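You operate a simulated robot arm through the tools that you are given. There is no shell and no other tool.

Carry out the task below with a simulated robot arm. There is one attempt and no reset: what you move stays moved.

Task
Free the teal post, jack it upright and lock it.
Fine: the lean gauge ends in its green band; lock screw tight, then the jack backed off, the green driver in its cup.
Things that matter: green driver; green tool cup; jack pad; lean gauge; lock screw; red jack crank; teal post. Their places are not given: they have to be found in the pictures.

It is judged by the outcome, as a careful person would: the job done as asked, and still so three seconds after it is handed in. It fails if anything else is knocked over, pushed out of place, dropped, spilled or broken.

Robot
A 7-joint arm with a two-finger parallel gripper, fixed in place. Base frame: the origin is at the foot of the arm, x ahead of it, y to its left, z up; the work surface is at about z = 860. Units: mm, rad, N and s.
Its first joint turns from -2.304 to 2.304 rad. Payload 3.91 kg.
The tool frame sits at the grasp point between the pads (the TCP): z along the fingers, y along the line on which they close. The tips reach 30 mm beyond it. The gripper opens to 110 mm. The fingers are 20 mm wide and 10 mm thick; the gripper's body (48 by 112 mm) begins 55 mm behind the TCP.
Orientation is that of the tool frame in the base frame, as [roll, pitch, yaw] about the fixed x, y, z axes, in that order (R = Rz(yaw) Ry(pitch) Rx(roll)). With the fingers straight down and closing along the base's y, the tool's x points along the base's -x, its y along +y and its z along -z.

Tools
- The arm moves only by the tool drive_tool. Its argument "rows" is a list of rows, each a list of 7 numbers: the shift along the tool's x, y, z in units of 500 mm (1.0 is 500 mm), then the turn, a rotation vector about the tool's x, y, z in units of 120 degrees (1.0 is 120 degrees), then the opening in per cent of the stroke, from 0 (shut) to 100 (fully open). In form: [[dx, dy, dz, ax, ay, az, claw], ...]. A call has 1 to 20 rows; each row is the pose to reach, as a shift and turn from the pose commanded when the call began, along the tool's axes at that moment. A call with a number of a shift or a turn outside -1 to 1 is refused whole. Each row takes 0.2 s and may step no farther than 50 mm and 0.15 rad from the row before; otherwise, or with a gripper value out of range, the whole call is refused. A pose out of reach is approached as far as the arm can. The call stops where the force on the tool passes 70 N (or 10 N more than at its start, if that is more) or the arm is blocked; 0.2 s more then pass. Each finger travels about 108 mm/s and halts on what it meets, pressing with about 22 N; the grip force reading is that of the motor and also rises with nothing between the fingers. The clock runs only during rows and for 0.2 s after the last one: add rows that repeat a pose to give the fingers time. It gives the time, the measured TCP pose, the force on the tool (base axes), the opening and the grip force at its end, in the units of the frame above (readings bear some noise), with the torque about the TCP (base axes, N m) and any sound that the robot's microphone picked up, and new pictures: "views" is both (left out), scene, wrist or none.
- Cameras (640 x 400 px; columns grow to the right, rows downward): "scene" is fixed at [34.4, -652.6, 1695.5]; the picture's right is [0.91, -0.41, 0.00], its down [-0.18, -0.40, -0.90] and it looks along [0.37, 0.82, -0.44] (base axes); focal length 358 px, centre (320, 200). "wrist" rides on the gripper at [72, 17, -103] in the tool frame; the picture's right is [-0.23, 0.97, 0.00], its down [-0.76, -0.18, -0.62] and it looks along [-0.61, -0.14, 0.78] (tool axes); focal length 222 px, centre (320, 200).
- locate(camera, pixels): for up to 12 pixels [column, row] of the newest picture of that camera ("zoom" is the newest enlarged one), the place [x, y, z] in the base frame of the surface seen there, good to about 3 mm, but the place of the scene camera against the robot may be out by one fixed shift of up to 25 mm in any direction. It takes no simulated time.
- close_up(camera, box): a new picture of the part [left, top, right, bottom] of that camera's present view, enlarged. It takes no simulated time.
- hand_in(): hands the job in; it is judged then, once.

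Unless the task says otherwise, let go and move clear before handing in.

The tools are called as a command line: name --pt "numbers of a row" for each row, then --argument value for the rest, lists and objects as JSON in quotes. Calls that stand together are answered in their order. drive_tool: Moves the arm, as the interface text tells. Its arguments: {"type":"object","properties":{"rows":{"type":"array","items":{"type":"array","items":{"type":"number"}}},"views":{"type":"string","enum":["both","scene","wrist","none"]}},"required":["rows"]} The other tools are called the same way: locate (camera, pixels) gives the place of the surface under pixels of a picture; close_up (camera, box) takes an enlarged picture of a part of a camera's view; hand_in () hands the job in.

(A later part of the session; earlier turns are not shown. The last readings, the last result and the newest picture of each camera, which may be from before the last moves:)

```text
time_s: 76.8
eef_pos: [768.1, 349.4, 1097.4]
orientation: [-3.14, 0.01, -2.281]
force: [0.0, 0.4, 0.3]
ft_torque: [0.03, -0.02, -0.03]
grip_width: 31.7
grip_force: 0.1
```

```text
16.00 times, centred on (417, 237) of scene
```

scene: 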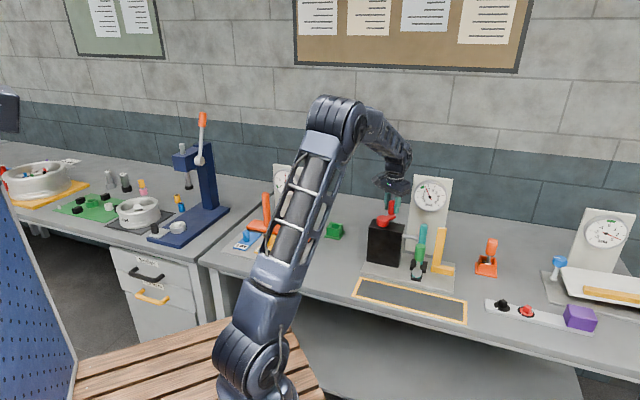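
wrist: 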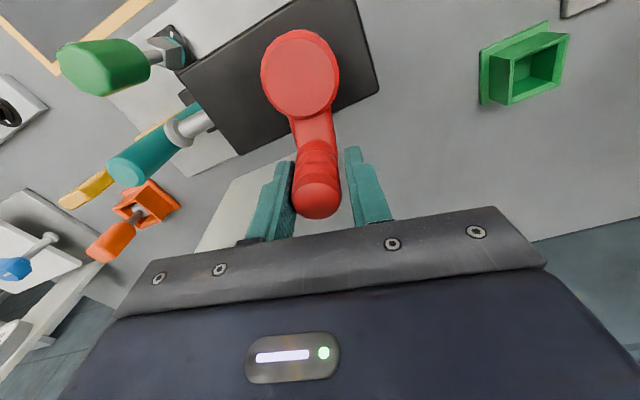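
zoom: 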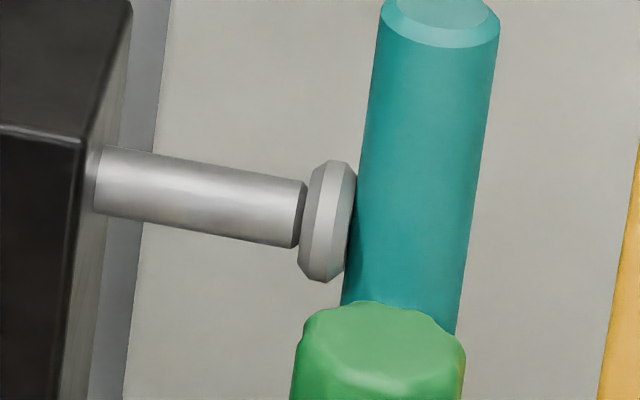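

The needle is now at 0, in the green band. I'll add about 5° to sit well inside the band, then confirm.

drive_tool --pt "0.0003 0.0088 0 0 0 -0.043 29" --pt "0.0003 0.0088 0 0 0 -0.043 29" --pt "0.0003 0.0088 0 0 0 -0.043 29" --pt "0.0003 0.0088 0 0 0 -0.043 50" --pt "0.0003 0.0088 0 0 0 -0.043 50" --pt "0.0003 0.0088 -0.05 0 0 -0.043 50" --pt "0.0003 0.0088 -0.14 0 0 -0.043 50" --pt "0.0003 0.0088 -0.2 0 0 -0.043 50"

close_up --camera "scene" --box '[412, 180, 448, 212]'

close_up --camera "scene" --box '[360, 165, 460, 285]'

```text
time_s: 78.6
eef_pos: [765.3, 353.5, 1195.6]
orientation: [-3.138, 0.01, -2.192]
force: [0.8, 0.7, -0.3]
ft_torque: [-0.03, 0.02, 0.0]
grip_width: 55.1
grip_force: 0.0
```

scene: 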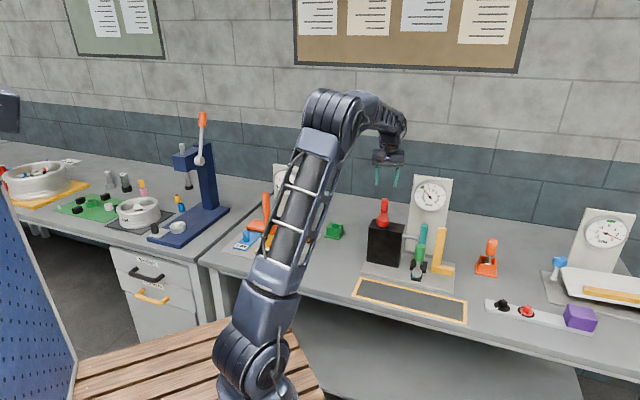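
wrist: 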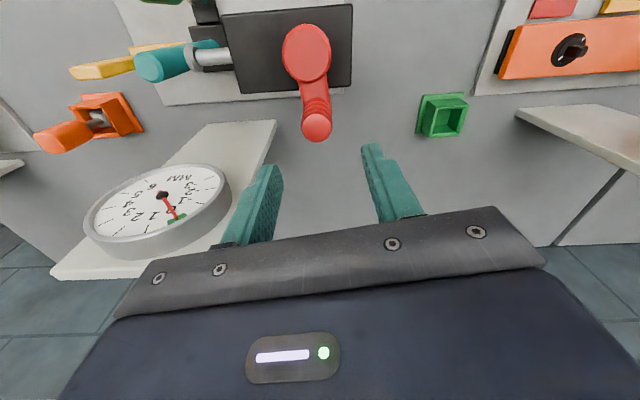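

```text
12.50 times, centred on (430, 196) of scene
```

zoom: 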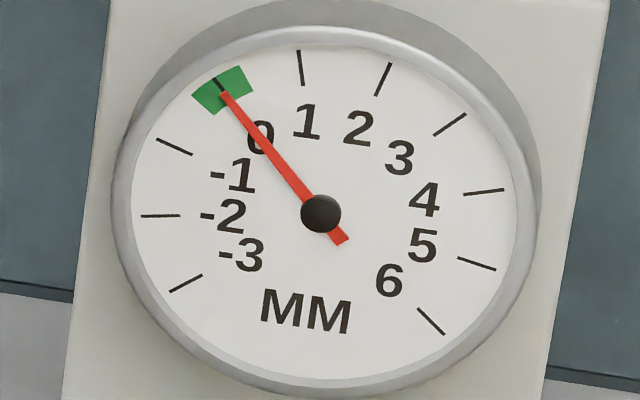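

```text
3.33 times, centred on (410, 225) of scene
```

zoom: 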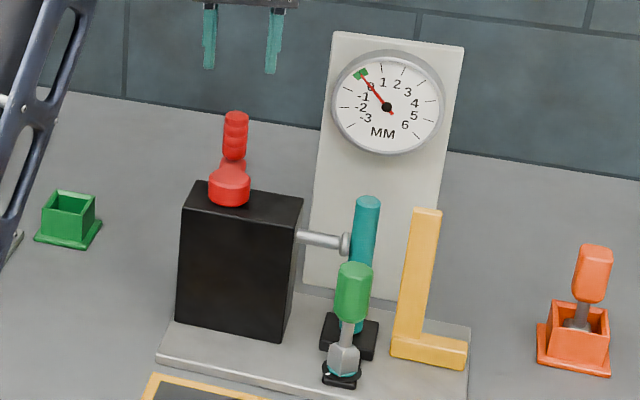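

The gauge reads 0, in the green, and holds with the crank free. Now I'll go back to the driver: first level the slight tool tilt, then move above it.

drive_tool --pt "0 0 0 -0.0017 0.0048 0 50" --views "none"

drive_tool --pt "0.047 -0.046 0 0 0 -0.0647 50" --pt "0.094 -0.0921 0 0 0 -0.1293 50" --pt "0.141 -0.1381 0 0 0 -0.194 50" --pt "0.188 -0.1842 0 0 0 -0.2587 50" --pt "0.235 -0.2302 0 0 0 -0.3233 50" --pt "0.282 -0.2763 0 0 0 -0.388 50" --pt "0.282 -0.2763 0.08 0 0 -0.388 50" --pt "0.282 -0.2763 0.16 0 0 -0.388 50" --pt "0.282 -0.2763 0.22 0 0 -0.388 50" --pt "0.282 -0.2763 0.22 0 0 -0.388 50"

close_up --camera "wrist" --box '[240, 60, 400, 220]'

```text
time_s: 79.0
eef_pos: [763.8, 353.9, 1196.3]
orientation: [-3.141, 0.002, -2.193]
force: [0.3, 0.0, -0.1]
ft_torque: [0.01, 0.01, 0.02]
grip_width: 54.9
grip_force: 0.1
```

```text
time_s: 81.2
eef_pos: [794.9, 156.6, 1088.1]
orientation: [-3.14, 0.001, -1.378]
force: [0.3, -0.3, 0.0]
ft_torque: [-0.02, -0.02, 0.04]
grip_width: 55.0
grip_force: 0.1
```

scene: 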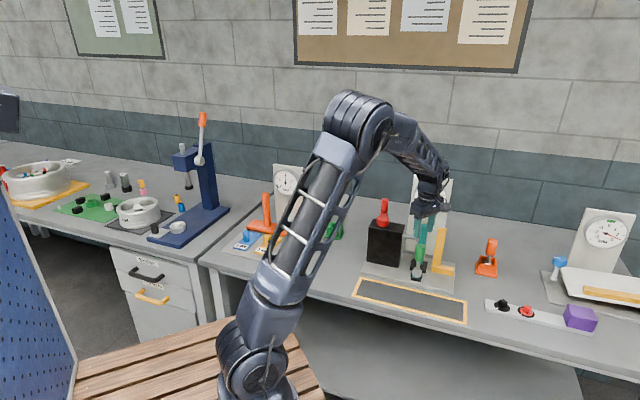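
wrist: 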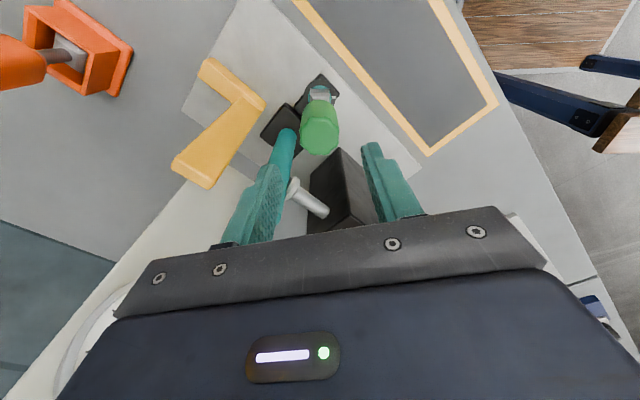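

```text
2.50 times, centred on (320, 140) of wrist
```

zoom: 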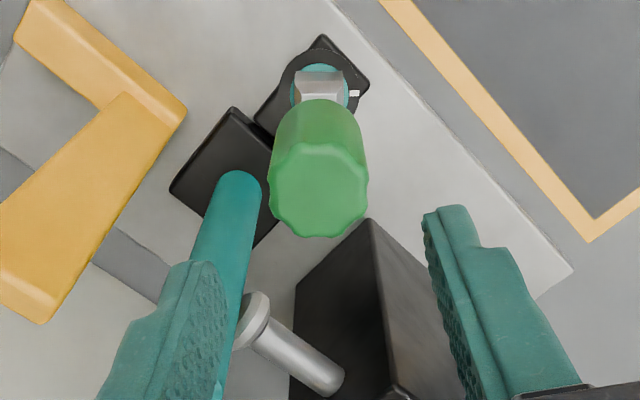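

The driver's handle is centred below the hand (wrist zoom (320,190)). I'll go down, grip it and turn clockwise 96° to start tightening.

drive_tool --pt "0.002 0 0.05 0 0 0 50" --pt "0.002 0 0.1 0 0 0 50" --pt "0.002 0 0.138 0 0 0 50" --pt "0.002 0 0.138 0 0 0 20" --pt "0.002 0 0.138 0 0 0 0" --pt "0.002 0 0.138 0 0 0 0" --pt "0.002 0 0.138 0 0 0.0667 0" --pt "0.002 0 0.138 0 0 0.1333 0" --pt "0.002 0 0.138 0 0 0.2 0" --pt "0.002 0 0.138 0 0 0.2667 0" --pt "0.002 0 0.138 0 0 0.3333 0" --pt "0.002 0 0.138 0 0 0.4 0" --pt "0.002 0 0.138 0 0 0.4667 0" --pt "0.002 0 0.138 0 0 0.5333 0" --pt "0.002 0 0.138 0 0 0.6 0" --pt "0.002 0 0.138 0 0 0.6667 0" --pt "0.002 0 0.138 0 0 0.7333 0" --pt "0.002 0 0.138 0 0 0.8 0"

close_up --camera "scene" --box '[411, 264, 425, 279]'

```text
time_s: 85.0
eef_pos: [794.4, 154.2, 1018.9]
orientation: [3.141, 0.0, -3.056]
force: [-2.9, 6.6, 13.5]
ft_torque: [0.61, 0.31, -0.03]
grip_width: 34.4
grip_force: 21.7
```

scene: 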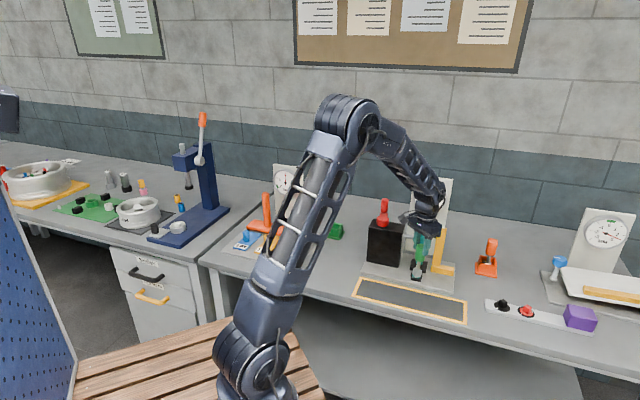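
wrist: 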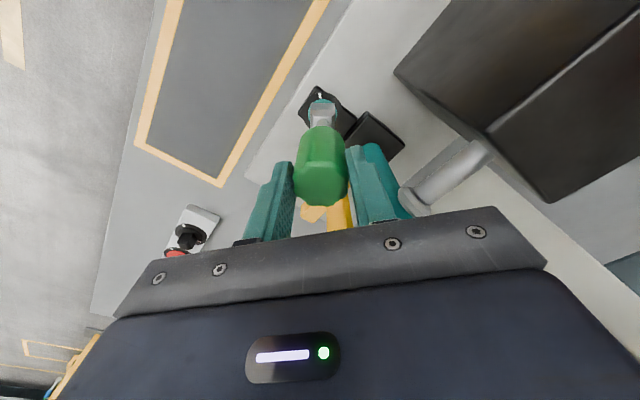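

```text
16.00 times, centred on (418, 272) of scene
```

zoom: 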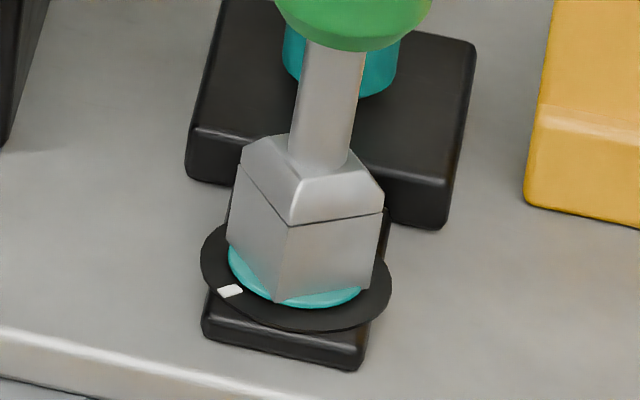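

The driver turned with the screw. The hand is pushing it about 4 mm sideways, so I'll correct that and keep tightening another 84°.

drive_tool --pt "-0.0026 0.0068 -0.002 0 0 0 0" --pt "-0.0026 0.0068 -0.002 0 0 0.0667 0" --pt "-0.0026 0.0068 -0.002 0 0 0.1333 0" --pt "-0.0026 0.0068 -0.002 0 0 0.2 0" --pt "-0.0026 0.0068 -0.002 0 0 0.2667 0" --pt "-0.0026 0.0068 -0.002 0 0 0.3333 0" --pt "-0.0026 0.0068 -0.002 0 0 0.4 0" --pt "-0.0026 0.0068 -0.002 0 0 0.4667 0" --pt "-0.0026 0.0068 -0.002 0 0 0.5333 0" --pt "-0.0026 0.0068 -0.002 0 0 0.6 0" --pt "-0.0026 0.0068 -0.002 0 0 0.6667 0" --pt "-0.0026 0.0068 -0.002 0 0 0.7 0"

close_up --camera "scene" --box '[411, 264, 425, 279]'

close_up --camera "wrist" --box '[298, 72, 346, 112]'

```text
time_s: 87.6
eef_pos: [795.4, 161.0, 1019.2]
orientation: [3.142, 0.0, 1.761]
force: [-4.0, -2.7, 0.8]
ft_torque: [-0.3, 0.52, 0.0]
grip_width: 34.3
grip_force: 22.1
```

scene: 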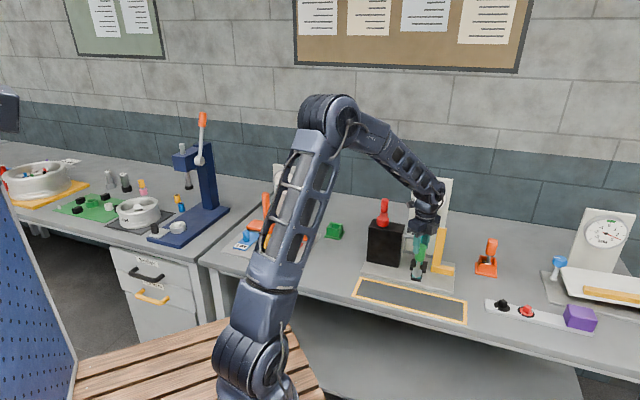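
wrist: 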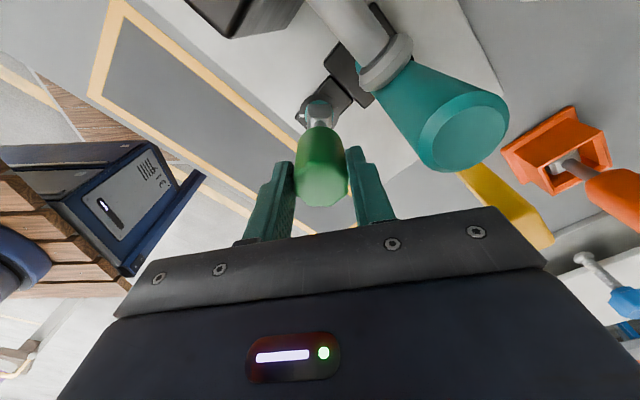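

```text
16.00 times, centred on (418, 272) of scene
```

zoom: 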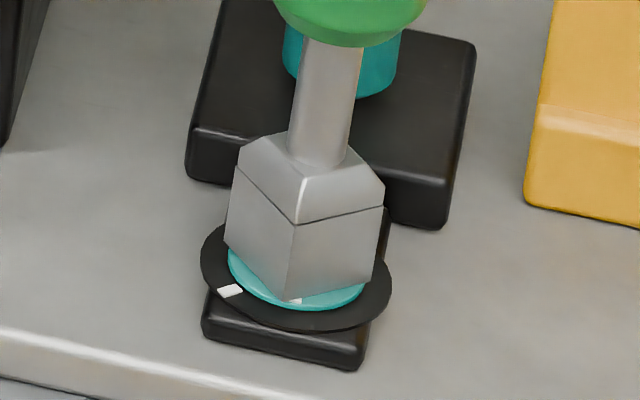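

```text
10.00 times, centred on (322, 92) of wrist
```

zoom: 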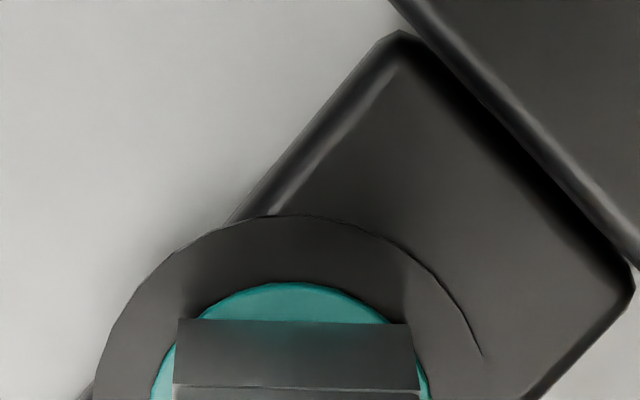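

The disc's mark is now at (295,300), about 70° from tight. I'll open, swing the hand back 110°, and grip for the final tightening.

drive_tool --pt "0 -0.004 0 0 0 0 48" --pt "0 -0.004 0 0 0 0 48" --pt "0 -0.004 0 0 0 -0.0667 48" --pt "0 -0.004 0 0 0 -0.1333 48" --pt "0 -0.004 0 0 0 -0.2 48" --pt "0 -0.004 0 0 0 -0.2667 48" --pt "0 -0.004 0 0 0 -0.3333 48" --pt "0 -0.004 0 0 0 -0.4 48" --pt "0 -0.004 0 0 0 -0.4667 48" --pt "0 -0.004 0 0 0 -0.5333 48" --pt "0 -0.004 0 0 0 -0.6 48" --pt "0 -0.004 0 0 0 -0.6667 48" --pt "0 -0.004 0 0 0 -0.7333 48" --pt "0 -0.004 0 0 0 -0.8 48" --pt "0 -0.004 0 0 0 -0.8667 48" --pt "0 -0.004 0 0 0 -0.9167 48" --pt "0 -0.004 0 0 0 -0.9167 48"

close_up --camera "wrist" --box '[240, 70, 400, 220]'

close_up --camera "scene" --box '[395, 215, 445, 285]'

```text
time_s: 91.2
eef_pos: [793.5, 158.4, 1019.0]
orientation: [3.141, 0.0, -2.602]
force: [-0.2, -0.1, 0.1]
ft_torque: [-0.03, 0.02, 0.04]
grip_width: 53.1
grip_force: 0.1
```

scene: 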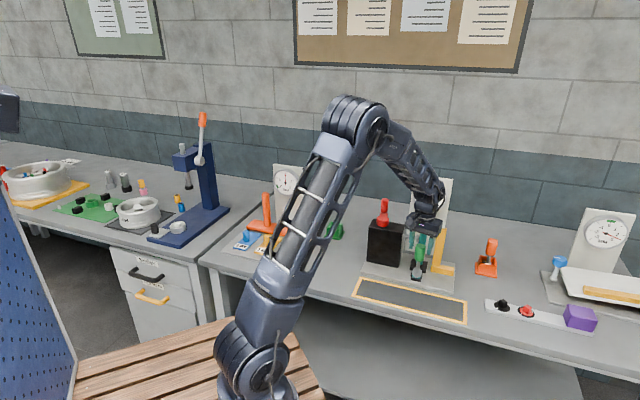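
wrist: 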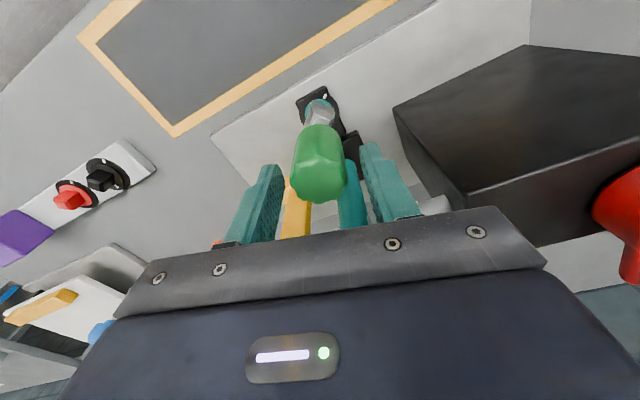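

```text
2.67 times, centred on (320, 145) of wrist
```

zoom: 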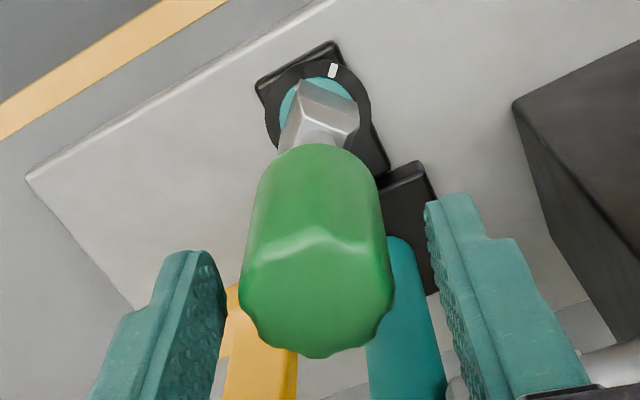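

```text
5.71 times, centred on (420, 250) of scene
```

zoom: 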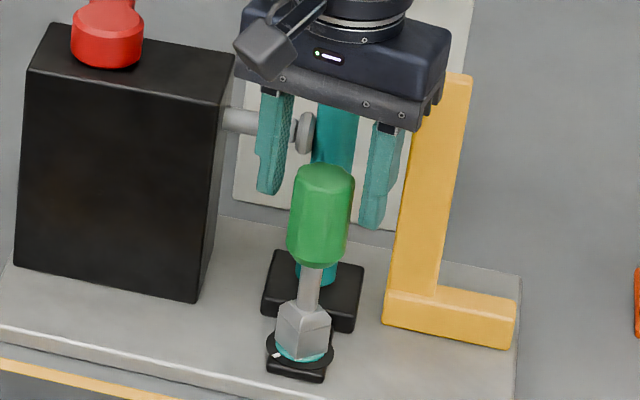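

The handle is centred. I'll close and turn clockwise 64°, then check the marks and torque.

drive_tool --pt "0 0 0 0 0 0 20" --pt "0 0 0 0 0 0 0" --pt "0 0 0 0 0 0 0" --pt "0 0 0 0 0 0.0667 0" --pt "0 0 0 0 0 0.1333 0" --pt "0 0 0 0 0 0.2 0" --pt "0 0 0 0 0 0.2667 0" --pt "0 0 0 0 0 0.3333 0" --pt "0 0 0 0 0 0.4 0" --pt "0 0 0 0 0 0.4667 0" --pt "0 0 0 0 0 0.5333 0"

close_up --camera "scene" --box '[411, 264, 425, 279]'

```text
time_s: 93.6
eef_pos: [793.4, 158.6, 1019.3]
orientation: [3.141, 0.0, 2.561]
force: [-2.1, -4.6, 1.8]
ft_torque: [-0.39, 0.15, 0.19]
grip_width: 35.0
grip_force: 22.0
```

scene: 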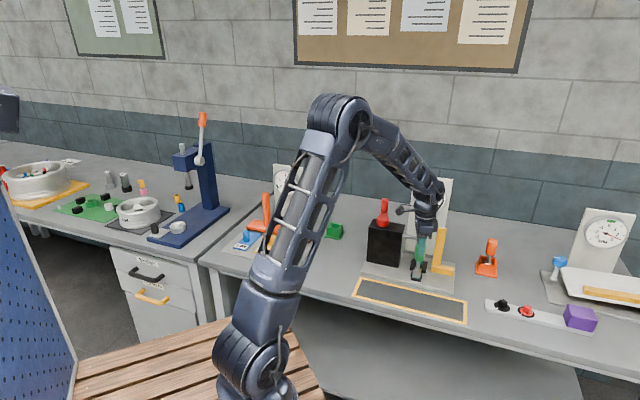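
wrist: 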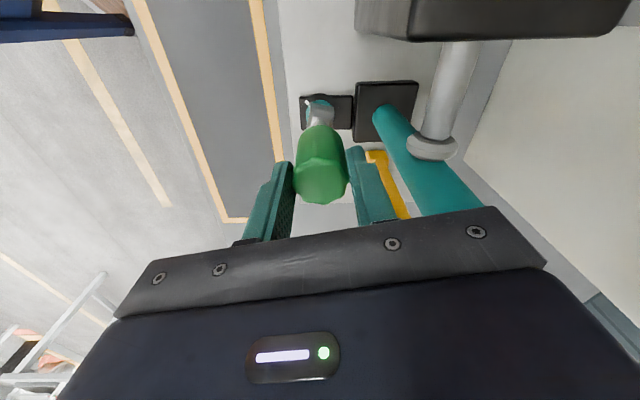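

```text
16.00 times, centred on (418, 272) of scene
```

zoom: 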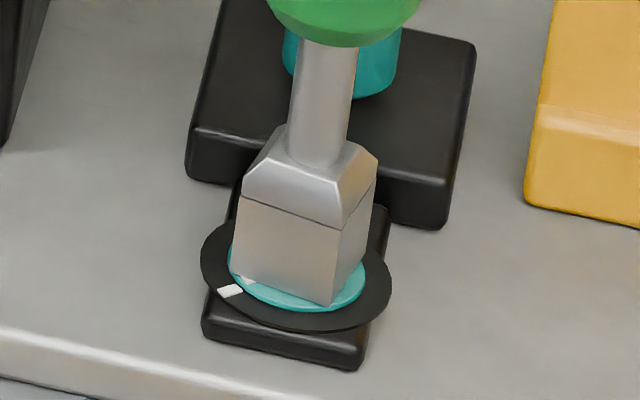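

The disc's mark is near (250,281), almost in line with the ring mark, and torque is building (0.19 N·m). I'll turn another 16° to tighten fully.

drive_tool --pt "0 0 0 0 0 0.0667 0" --pt "0 0 0 0 0 0.1333 0" --pt "0 0 0 0 0 0.1333 0" --views "wrist"

close_up --camera "scene" --box '[411, 264, 425, 279]'

close_up --camera "wrist" --box '[298, 82, 346, 122]'

```text
time_s: 94.4
eef_pos: [794.8, 159.0, 1018.7]
orientation: [3.141, 0.0, 2.286]
force: [-0.3, 2.1, -1.6]
ft_torque: [-0.04, 0.13, 0.28]
grip_width: 34.5
grip_force: 22.2
```

wrist: 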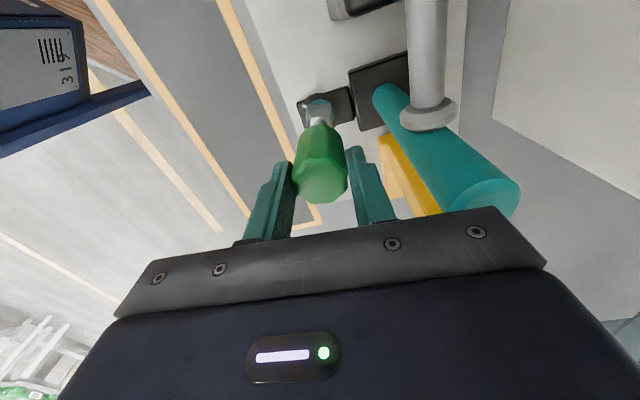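

```text
16.00 times, centred on (418, 272) of scene
```

zoom: 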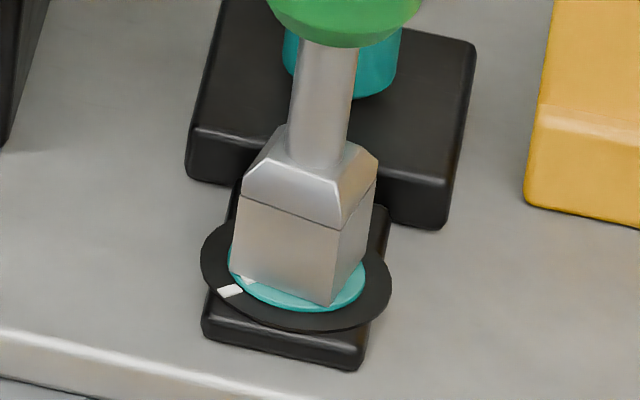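

```text
10.00 times, centred on (322, 102) of wrist
```

zoom: 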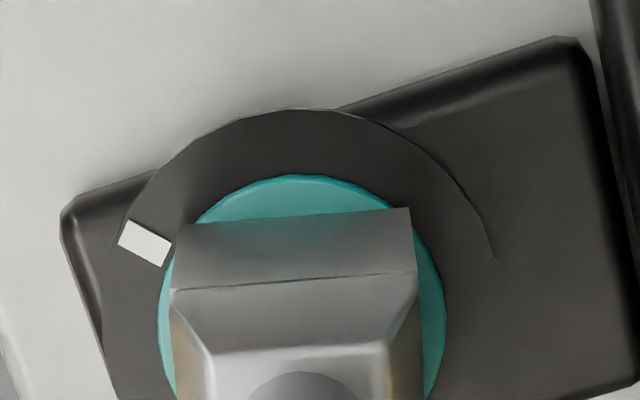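

Torque is 0.28 N·m and the socket did not move further, so the handle slipped in the grip against the stop. I'll turn once more to make sure it is tight.

drive_tool --pt "0 0 0 0 0 0.0667 0" --pt "0 0 0 0 0 0.1333 0" --pt "0 0 0 0 0 0.2 0" --views "wrist"

close_up --camera "scene" --box '[411, 264, 425, 279]'

close_up --camera "scene" --box '[412, 180, 448, 212]'

```text
time_s: 95.2
eef_pos: [793.5, 159.1, 1020.2]
orientation: [3.14, 0.0, 1.864]
force: [4.9, 2.6, 3.2]
ft_torque: [0.25, -0.32, 0.26]
grip_width: 34.4
grip_force: 22.0
```

wrist: 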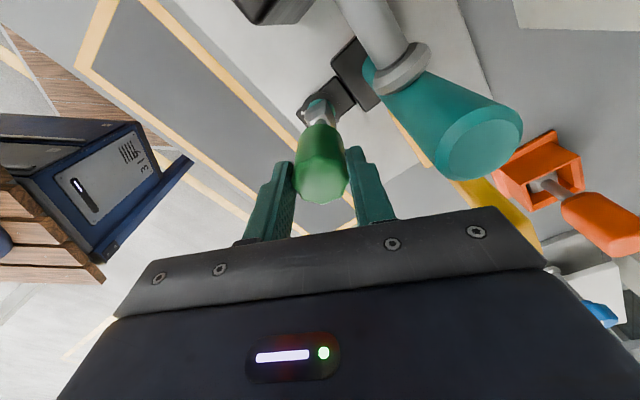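

```text
16.00 times, centred on (418, 272) of scene
```

zoom: 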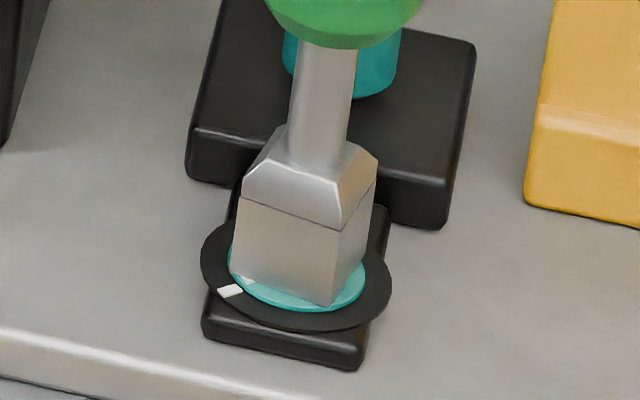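

```text
12.50 times, centred on (430, 196) of scene
```

zoom: 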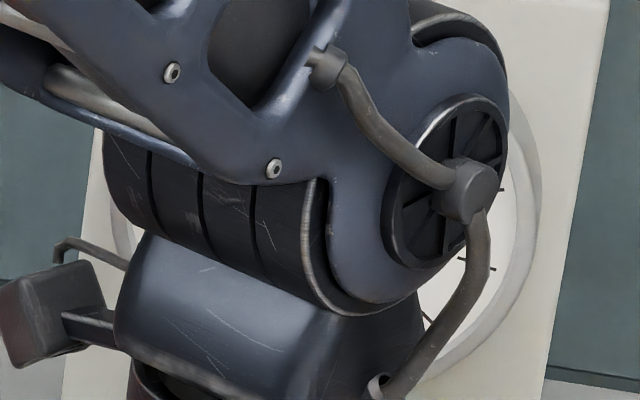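

The socket no longer turns, so the lock screw is tight against its stop. I'll lift the driver straight off and check the marks.

drive_tool --pt "0 0 -0.01 0 0 0 0" --pt "0 0 -0.03 0 0 0 0" --pt "0 0 -0.06 0 0 0 0" --pt "0 0 -0.1 0 0 0 0" --pt "0 0 -0.15 0 0 0 0"

close_up --camera "scene" --box '[411, 264, 425, 279]'

close_up --camera "scene" --box '[390, 165, 460, 285]'

```text
time_s: 96.4
eef_pos: [794.5, 160.1, 1093.9]
orientation: [3.141, -0.002, 1.864]
force: [0.6, 0.5, -1.7]
ft_torque: [0.0, 0.06, 0.02]
grip_width: 34.4
grip_force: 22.6
```

scene: 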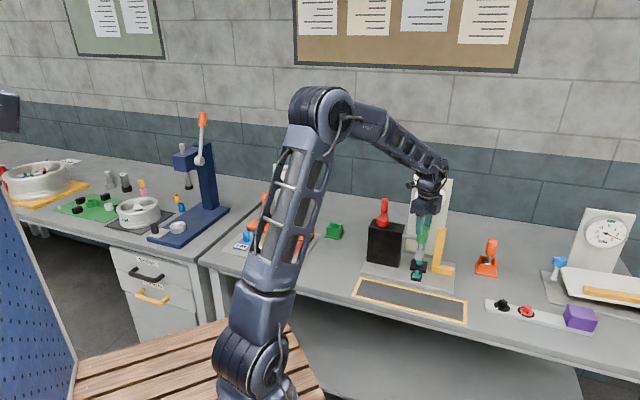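
wrist: 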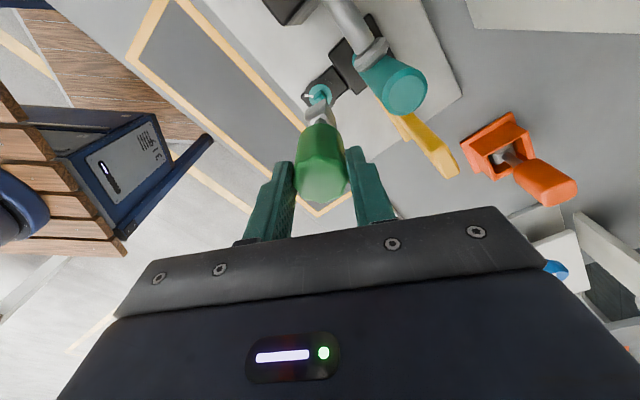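

```text
16.00 times, centred on (418, 272) of scene
```

zoom: 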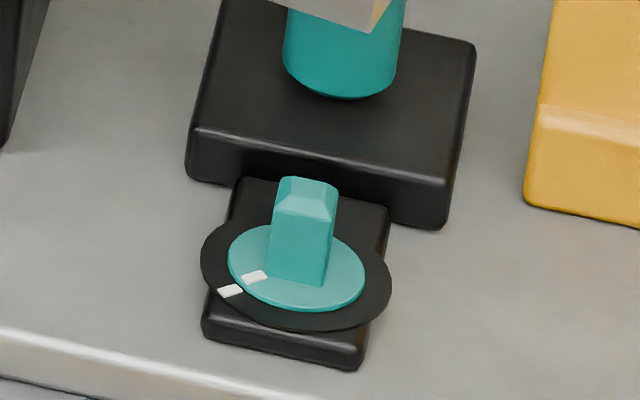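

```text
3.33 times, centred on (425, 225) of scene
```

zoom: 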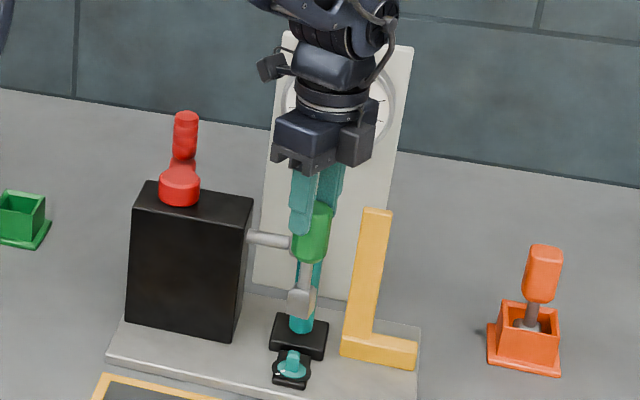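

Both white marks line up again, exactly as at the start, so the screw is tight. I'll rise and carry the driver over to above its cup, keeping the same turn.

drive_tool --pt "0 0 -0.095 0 0 0 0" --pt "0 0 -0.19 0 0 0 0" --pt "0 0 -0.285 0 0 0 0" --pt "0 0 -0.38 0 0 0 0" --pt "0.0853 -0.0018 -0.38 0 0 0 0" --pt "0.1707 -0.0036 -0.38 0 0 0 0" --pt "0.256 -0.0054 -0.38 0 0 0 0" --pt "0.3414 -0.0072 -0.38 0 0 0 0" --pt "0.4267 -0.009 -0.38 0 0 0 0" --pt "0.512 -0.0108 -0.38 0 0 0 0" --pt "0.5974 -0.0126 -0.38 0 0 0 0" --pt "0.6827 -0.0144 -0.38 0 0 0 0" --pt "0.7681 -0.0162 -0.38 0 0 0 0" --pt "0.8534 -0.018 -0.38 0 0 0 0" --pt "0.8534 -0.018 -0.38 0 0 0 0"

close_up --camera "wrist" --box '[270, 30, 370, 130]'

close_up --camera "scene" --box '[412, 180, 448, 212]'

```text
time_s: 99.6
eef_pos: [662.3, 563.1, 1284.4]
orientation: [3.14, 0.0, 1.865]
force: [-0.4, 0.8, -1.7]
ft_torque: [-0.02, -0.01, 0.0]
grip_width: 34.4
grip_force: 22.0
```

scene: 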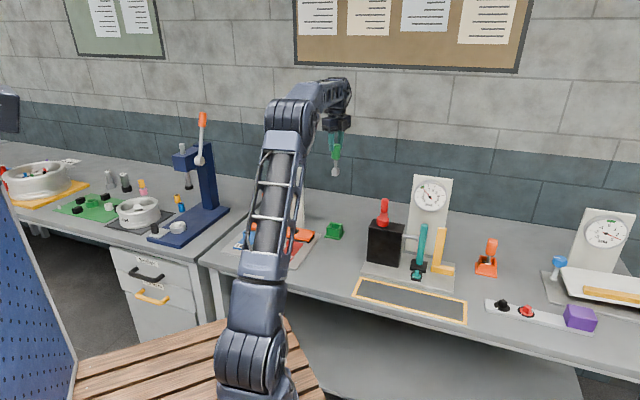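
wrist: 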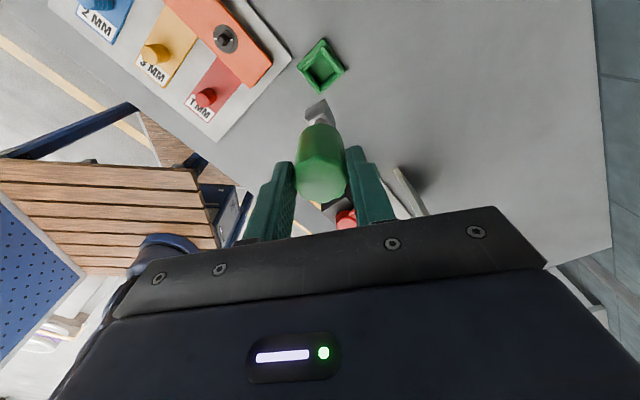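

```text
4.00 times, centred on (320, 80) of wrist
```

zoom: 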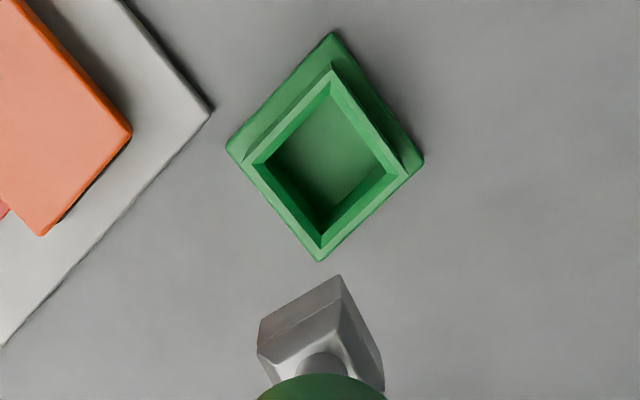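

```text
12.50 times, centred on (430, 196) of scene
```

zoom: 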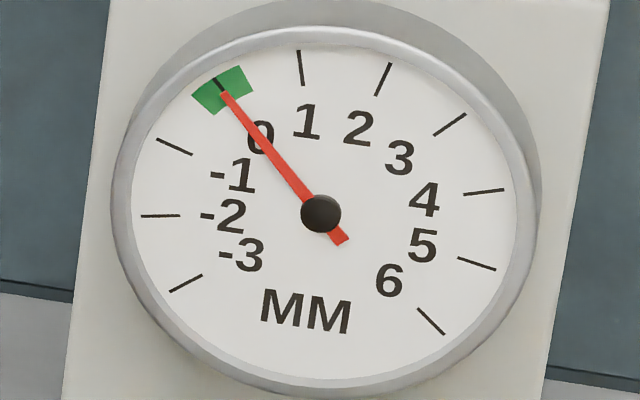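

The gauge still reads 0 and the cup lies about 3 mm off the driver's axis. I'll correct that, turn the driver about 12° to match the cup, and descend to just above the cup floor.

drive_tool --pt "0.0054 0.0056 0.03 0 0 -0.05 0" --pt "0.0054 0.0056 0.1 0 0 -0.1 0" --pt "0.0054 0.0056 0.19 0 0 -0.1 0" --pt "0.0054 0.0056 0.28 0 0 -0.1 0" --pt "0.0054 0.0056 0.37 0 0 -0.1 0" --pt "0.0054 0.0056 0.44 0 0 -0.1 0" --pt "0.0054 0.0056 0.44 0 0 -0.1 0"

close_up --camera "wrist" --box '[270, 50, 370, 150]'

close_up --camera "scene" --box '[310, 190, 360, 245]'

```text
time_s: 101.2
eef_pos: [662.2, 567.5, 1066.4]
orientation: [3.141, -0.001, 2.076]
force: [0.1, 0.1, -1.6]
ft_torque: [0.02, -0.01, 0.02]
grip_width: 34.4
grip_force: 22.2
```

scene: 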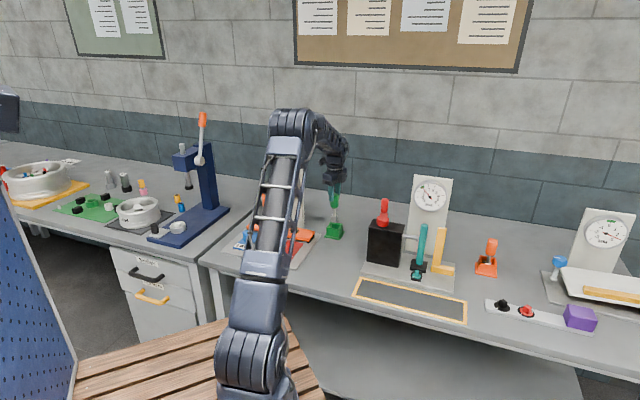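
wrist: 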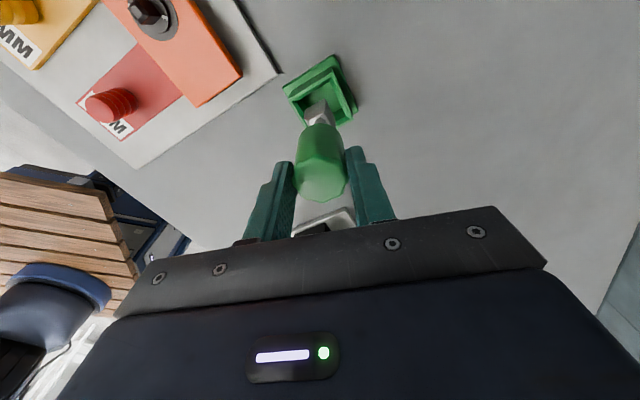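

```text
4.00 times, centred on (320, 100) of wrist
```

zoom: 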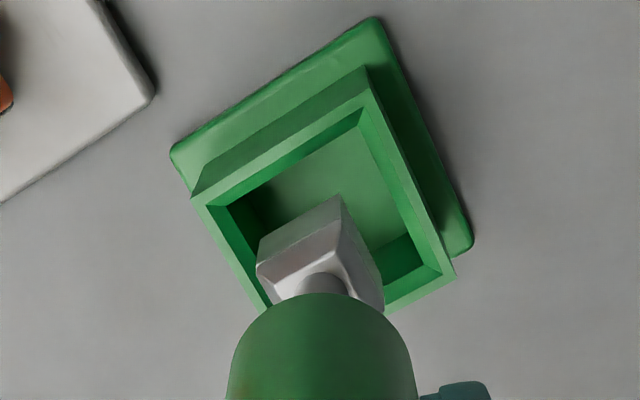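

```text
7.27 times, centred on (335, 218) of scene
```

zoom: 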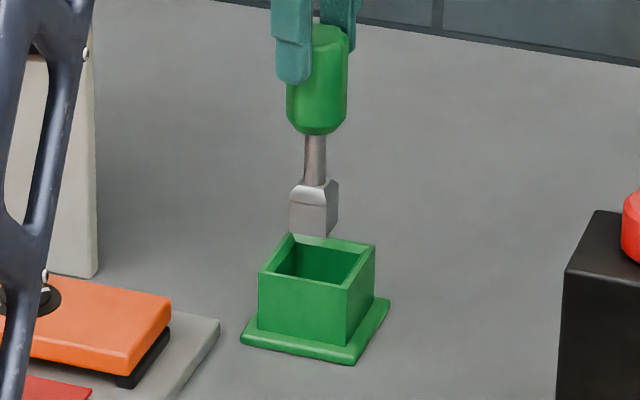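

The driver is lined up with the cup opening, about 3 mm off at most. I'll lower it into the cup and go slowly for the last few millimetres.

drive_tool --pt "-0.005 0 0.04 0 0 0 0" --pt "-0.005 0 0.08 0 0 0 0" --pt "-0.005 0 0.11 0 0 0 0" --pt "-0.005 0 0.124 0 0 0 0" --pt "-0.005 0 0.128 0 0 0 0"

close_up --camera "scene" --box '[310, 190, 360, 245]'

close_up --camera "wrist" --box '[270, 50, 370, 150]'

```text
time_s: 102.4
eef_pos: [662.2, 565.9, 1002.2]
orientation: [3.141, -0.003, 2.077]
force: [-1.9, -1.5, 15.7]
ft_torque: [-0.09, 0.18, 0.07]
grip_width: 34.9
grip_force: 22.2
```

scene: 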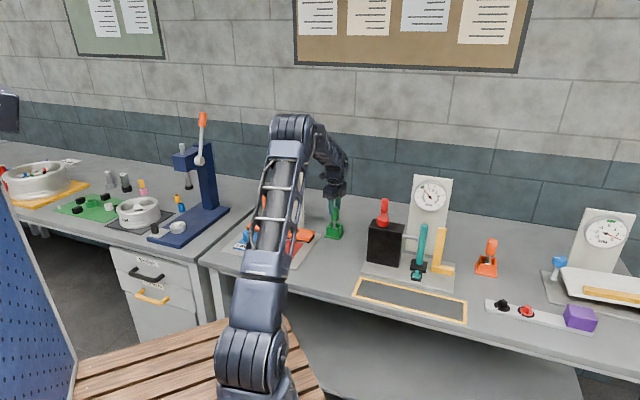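
wrist: 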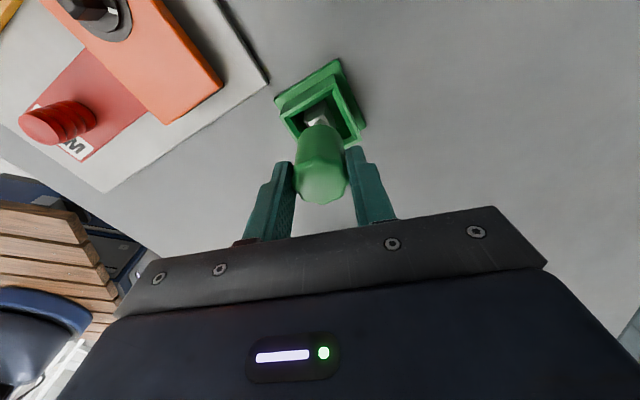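

```text
7.27 times, centred on (335, 218) of scene
```

zoom: 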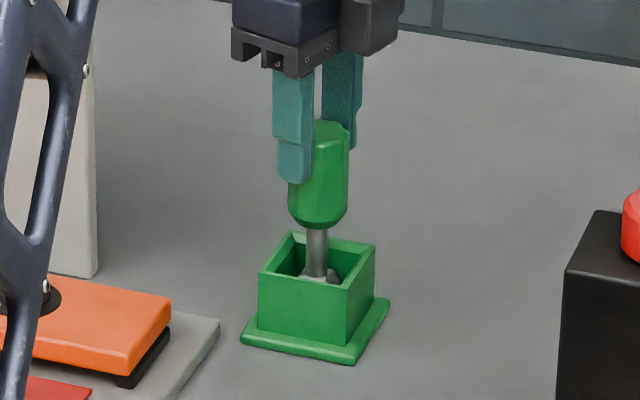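

```text
4.00 times, centred on (320, 100) of wrist
```

zoom: 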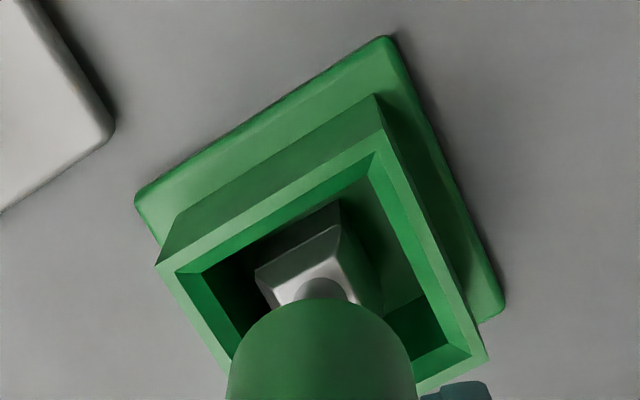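

The driver rests on the cup floor (15.7 N). I'll ease up 1.5 mm, open the fingers and rise straight up.

drive_tool --pt "0 0 -0.003 0 0 0 0" --pt "0 0 -0.003 0 0 0 36" --pt "0 0 -0.003 0 0 0 60" --pt "0 0 -0.003 0 0 0 60" --pt "0 0 -0.05 0 0 0 60" --pt "0 0 -0.12 0 0 0 60" --pt "0 0 -0.2 0 0 0 60"

close_up --camera "scene" --box '[310, 190, 360, 245]'

close_up --camera "wrist" --box '[260, 50, 390, 180]'

```text
time_s: 104.0
eef_pos: [662.7, 566.0, 1100.4]
orientation: [-3.139, 0.0, 2.074]
force: [0.6, 0.1, 0.2]
ft_torque: [-0.03, 0.03, 0.0]
grip_width: 66.0
grip_force: 0.1
```

scene: 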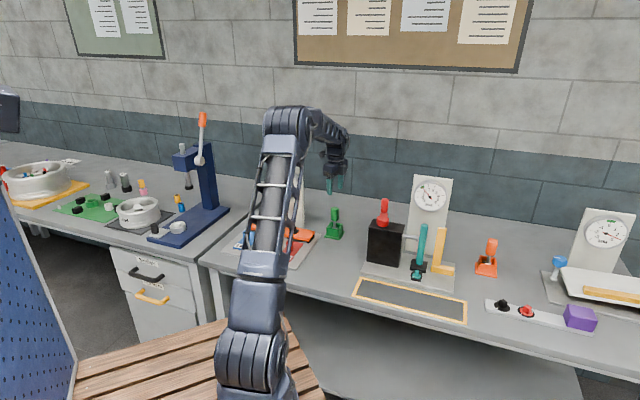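
wrist: 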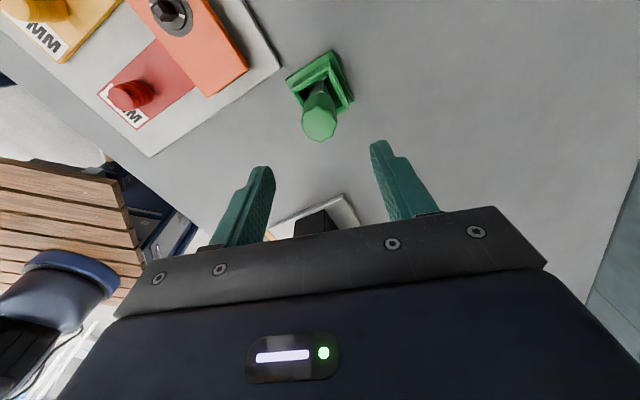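

```text
7.27 times, centred on (335, 218) of scene
```

zoom: 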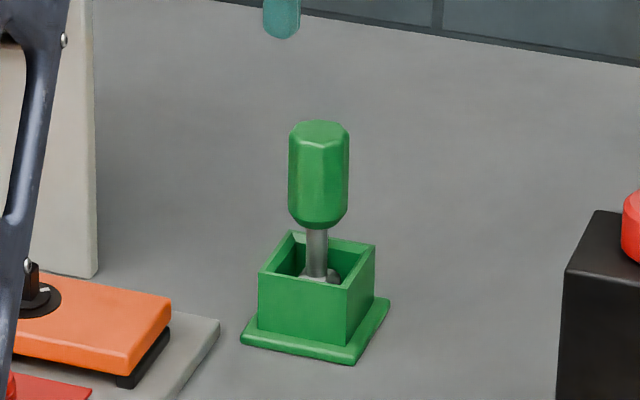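

```text
3.08 times, centred on (325, 115) of wrist
```

zoom: 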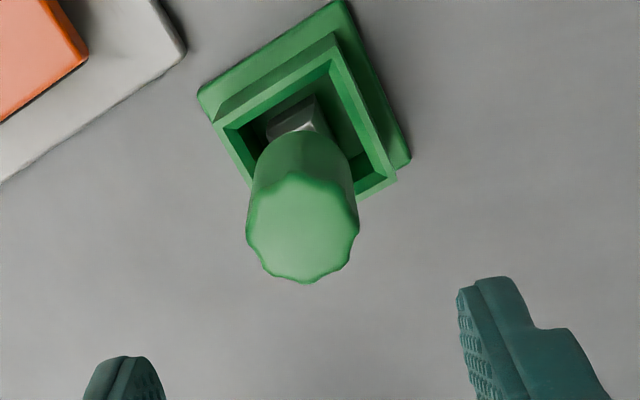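

The driver stands upright in its cup. Now I'll go back to the crank, turning the hand so that the fingers will close tangentially, to back off the jack.

drive_tool --pt "0 0 -0.08 0 0 -0.0692 60" --pt "0 0 -0.16 0 0 -0.1385 60" --pt "-0.0605 -0.0038 -0.16 0 0 -0.2077 60" --pt "-0.121 -0.0077 -0.16 0 0 -0.2769 60" --pt "-0.1815 -0.0115 -0.16 0 0 -0.3462 60" --pt "-0.242 -0.0153 -0.16 0 0 -0.4154 60" --pt "-0.3025 -0.0191 -0.16 0 0 -0.4846 60" --pt "-0.363 -0.023 -0.16 0 0 -0.5538 60" --pt "-0.4235 -0.0268 -0.16 0 0 -0.6231 60" --pt "-0.484 -0.0306 -0.16 0 0 -0.6923 60" --pt "-0.484 -0.0306 -0.16 0 0 -0.7615 60" --pt "-0.484 -0.0306 -0.16 0 0 -0.8308 60" --pt "-0.484 -0.0306 -0.16 0 0 -0.9 60" --pt "-0.484 -0.0306 -0.16 0 0 -0.9 60"

close_up --camera "wrist" --box '[230, 40, 410, 220]'

```text
time_s: 107.0
eef_pos: [768.8, 346.8, 1180.3]
orientation: [3.14, 0.0, -2.319]
force: [-0.3, -0.2, -0.2]
ft_torque: [-0.02, 0.03, 0.02]
grip_width: 66.0
grip_force: 0.1
```

scene: 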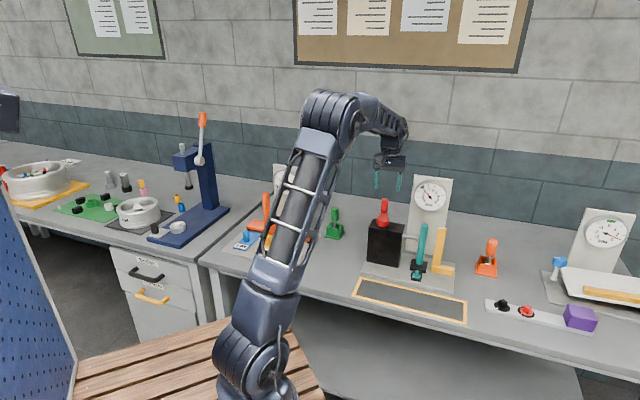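
wrist: 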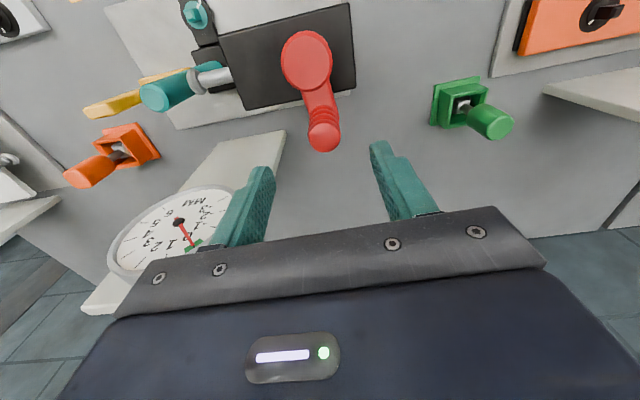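

```text
2.22 times, centred on (320, 130) of wrist
```

zoom: 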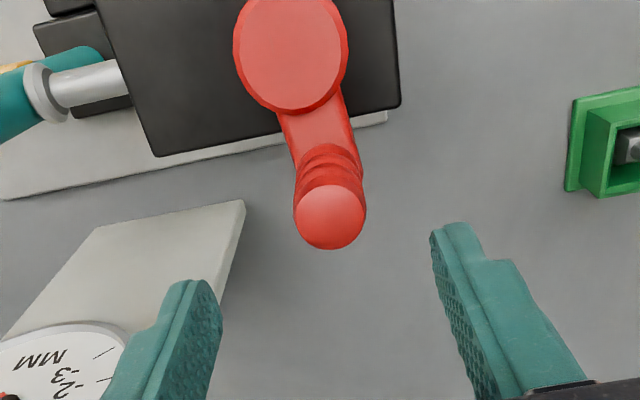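

The handle is 4 mm toward tool +y and the hub about 47 mm inward. I'll centre, go down around the handle and cage it.

drive_tool --pt "0 0.0078 0.05 0 0 0 60" --pt "0 0.0078 0.11 0 0 0 60" --pt "0 0.0078 0.168 0 0 0 60" --pt "0 0.0078 0.168 0 0 0 40" --pt "0 0.0078 0.168 0 0 0 29" --pt "0 0.0078 0.168 0 0 0 29"

```text
time_s: 108.4
eef_pos: [763.3, 348.7, 1097.3]
orientation: [-3.141, 0.001, -2.322]
force: [-0.3, 0.1, 0.4]
ft_torque: [-0.01, 0.0, 0.01]
grip_width: 32.0
grip_force: 0.1
```

scene: 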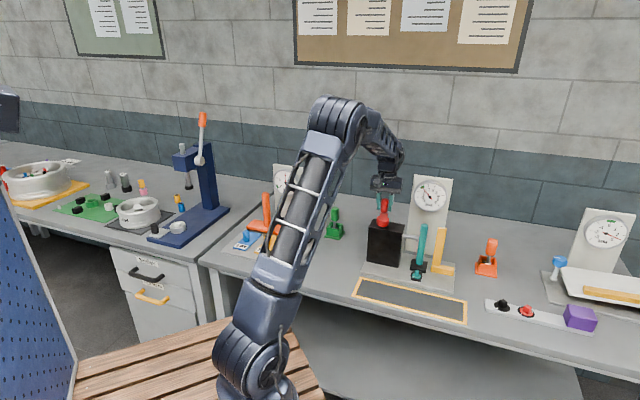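
wrist: 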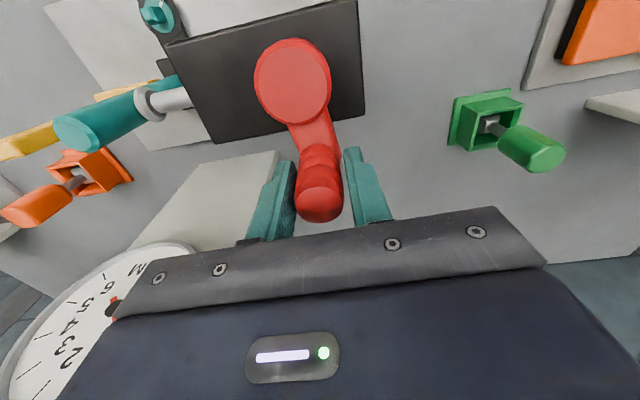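

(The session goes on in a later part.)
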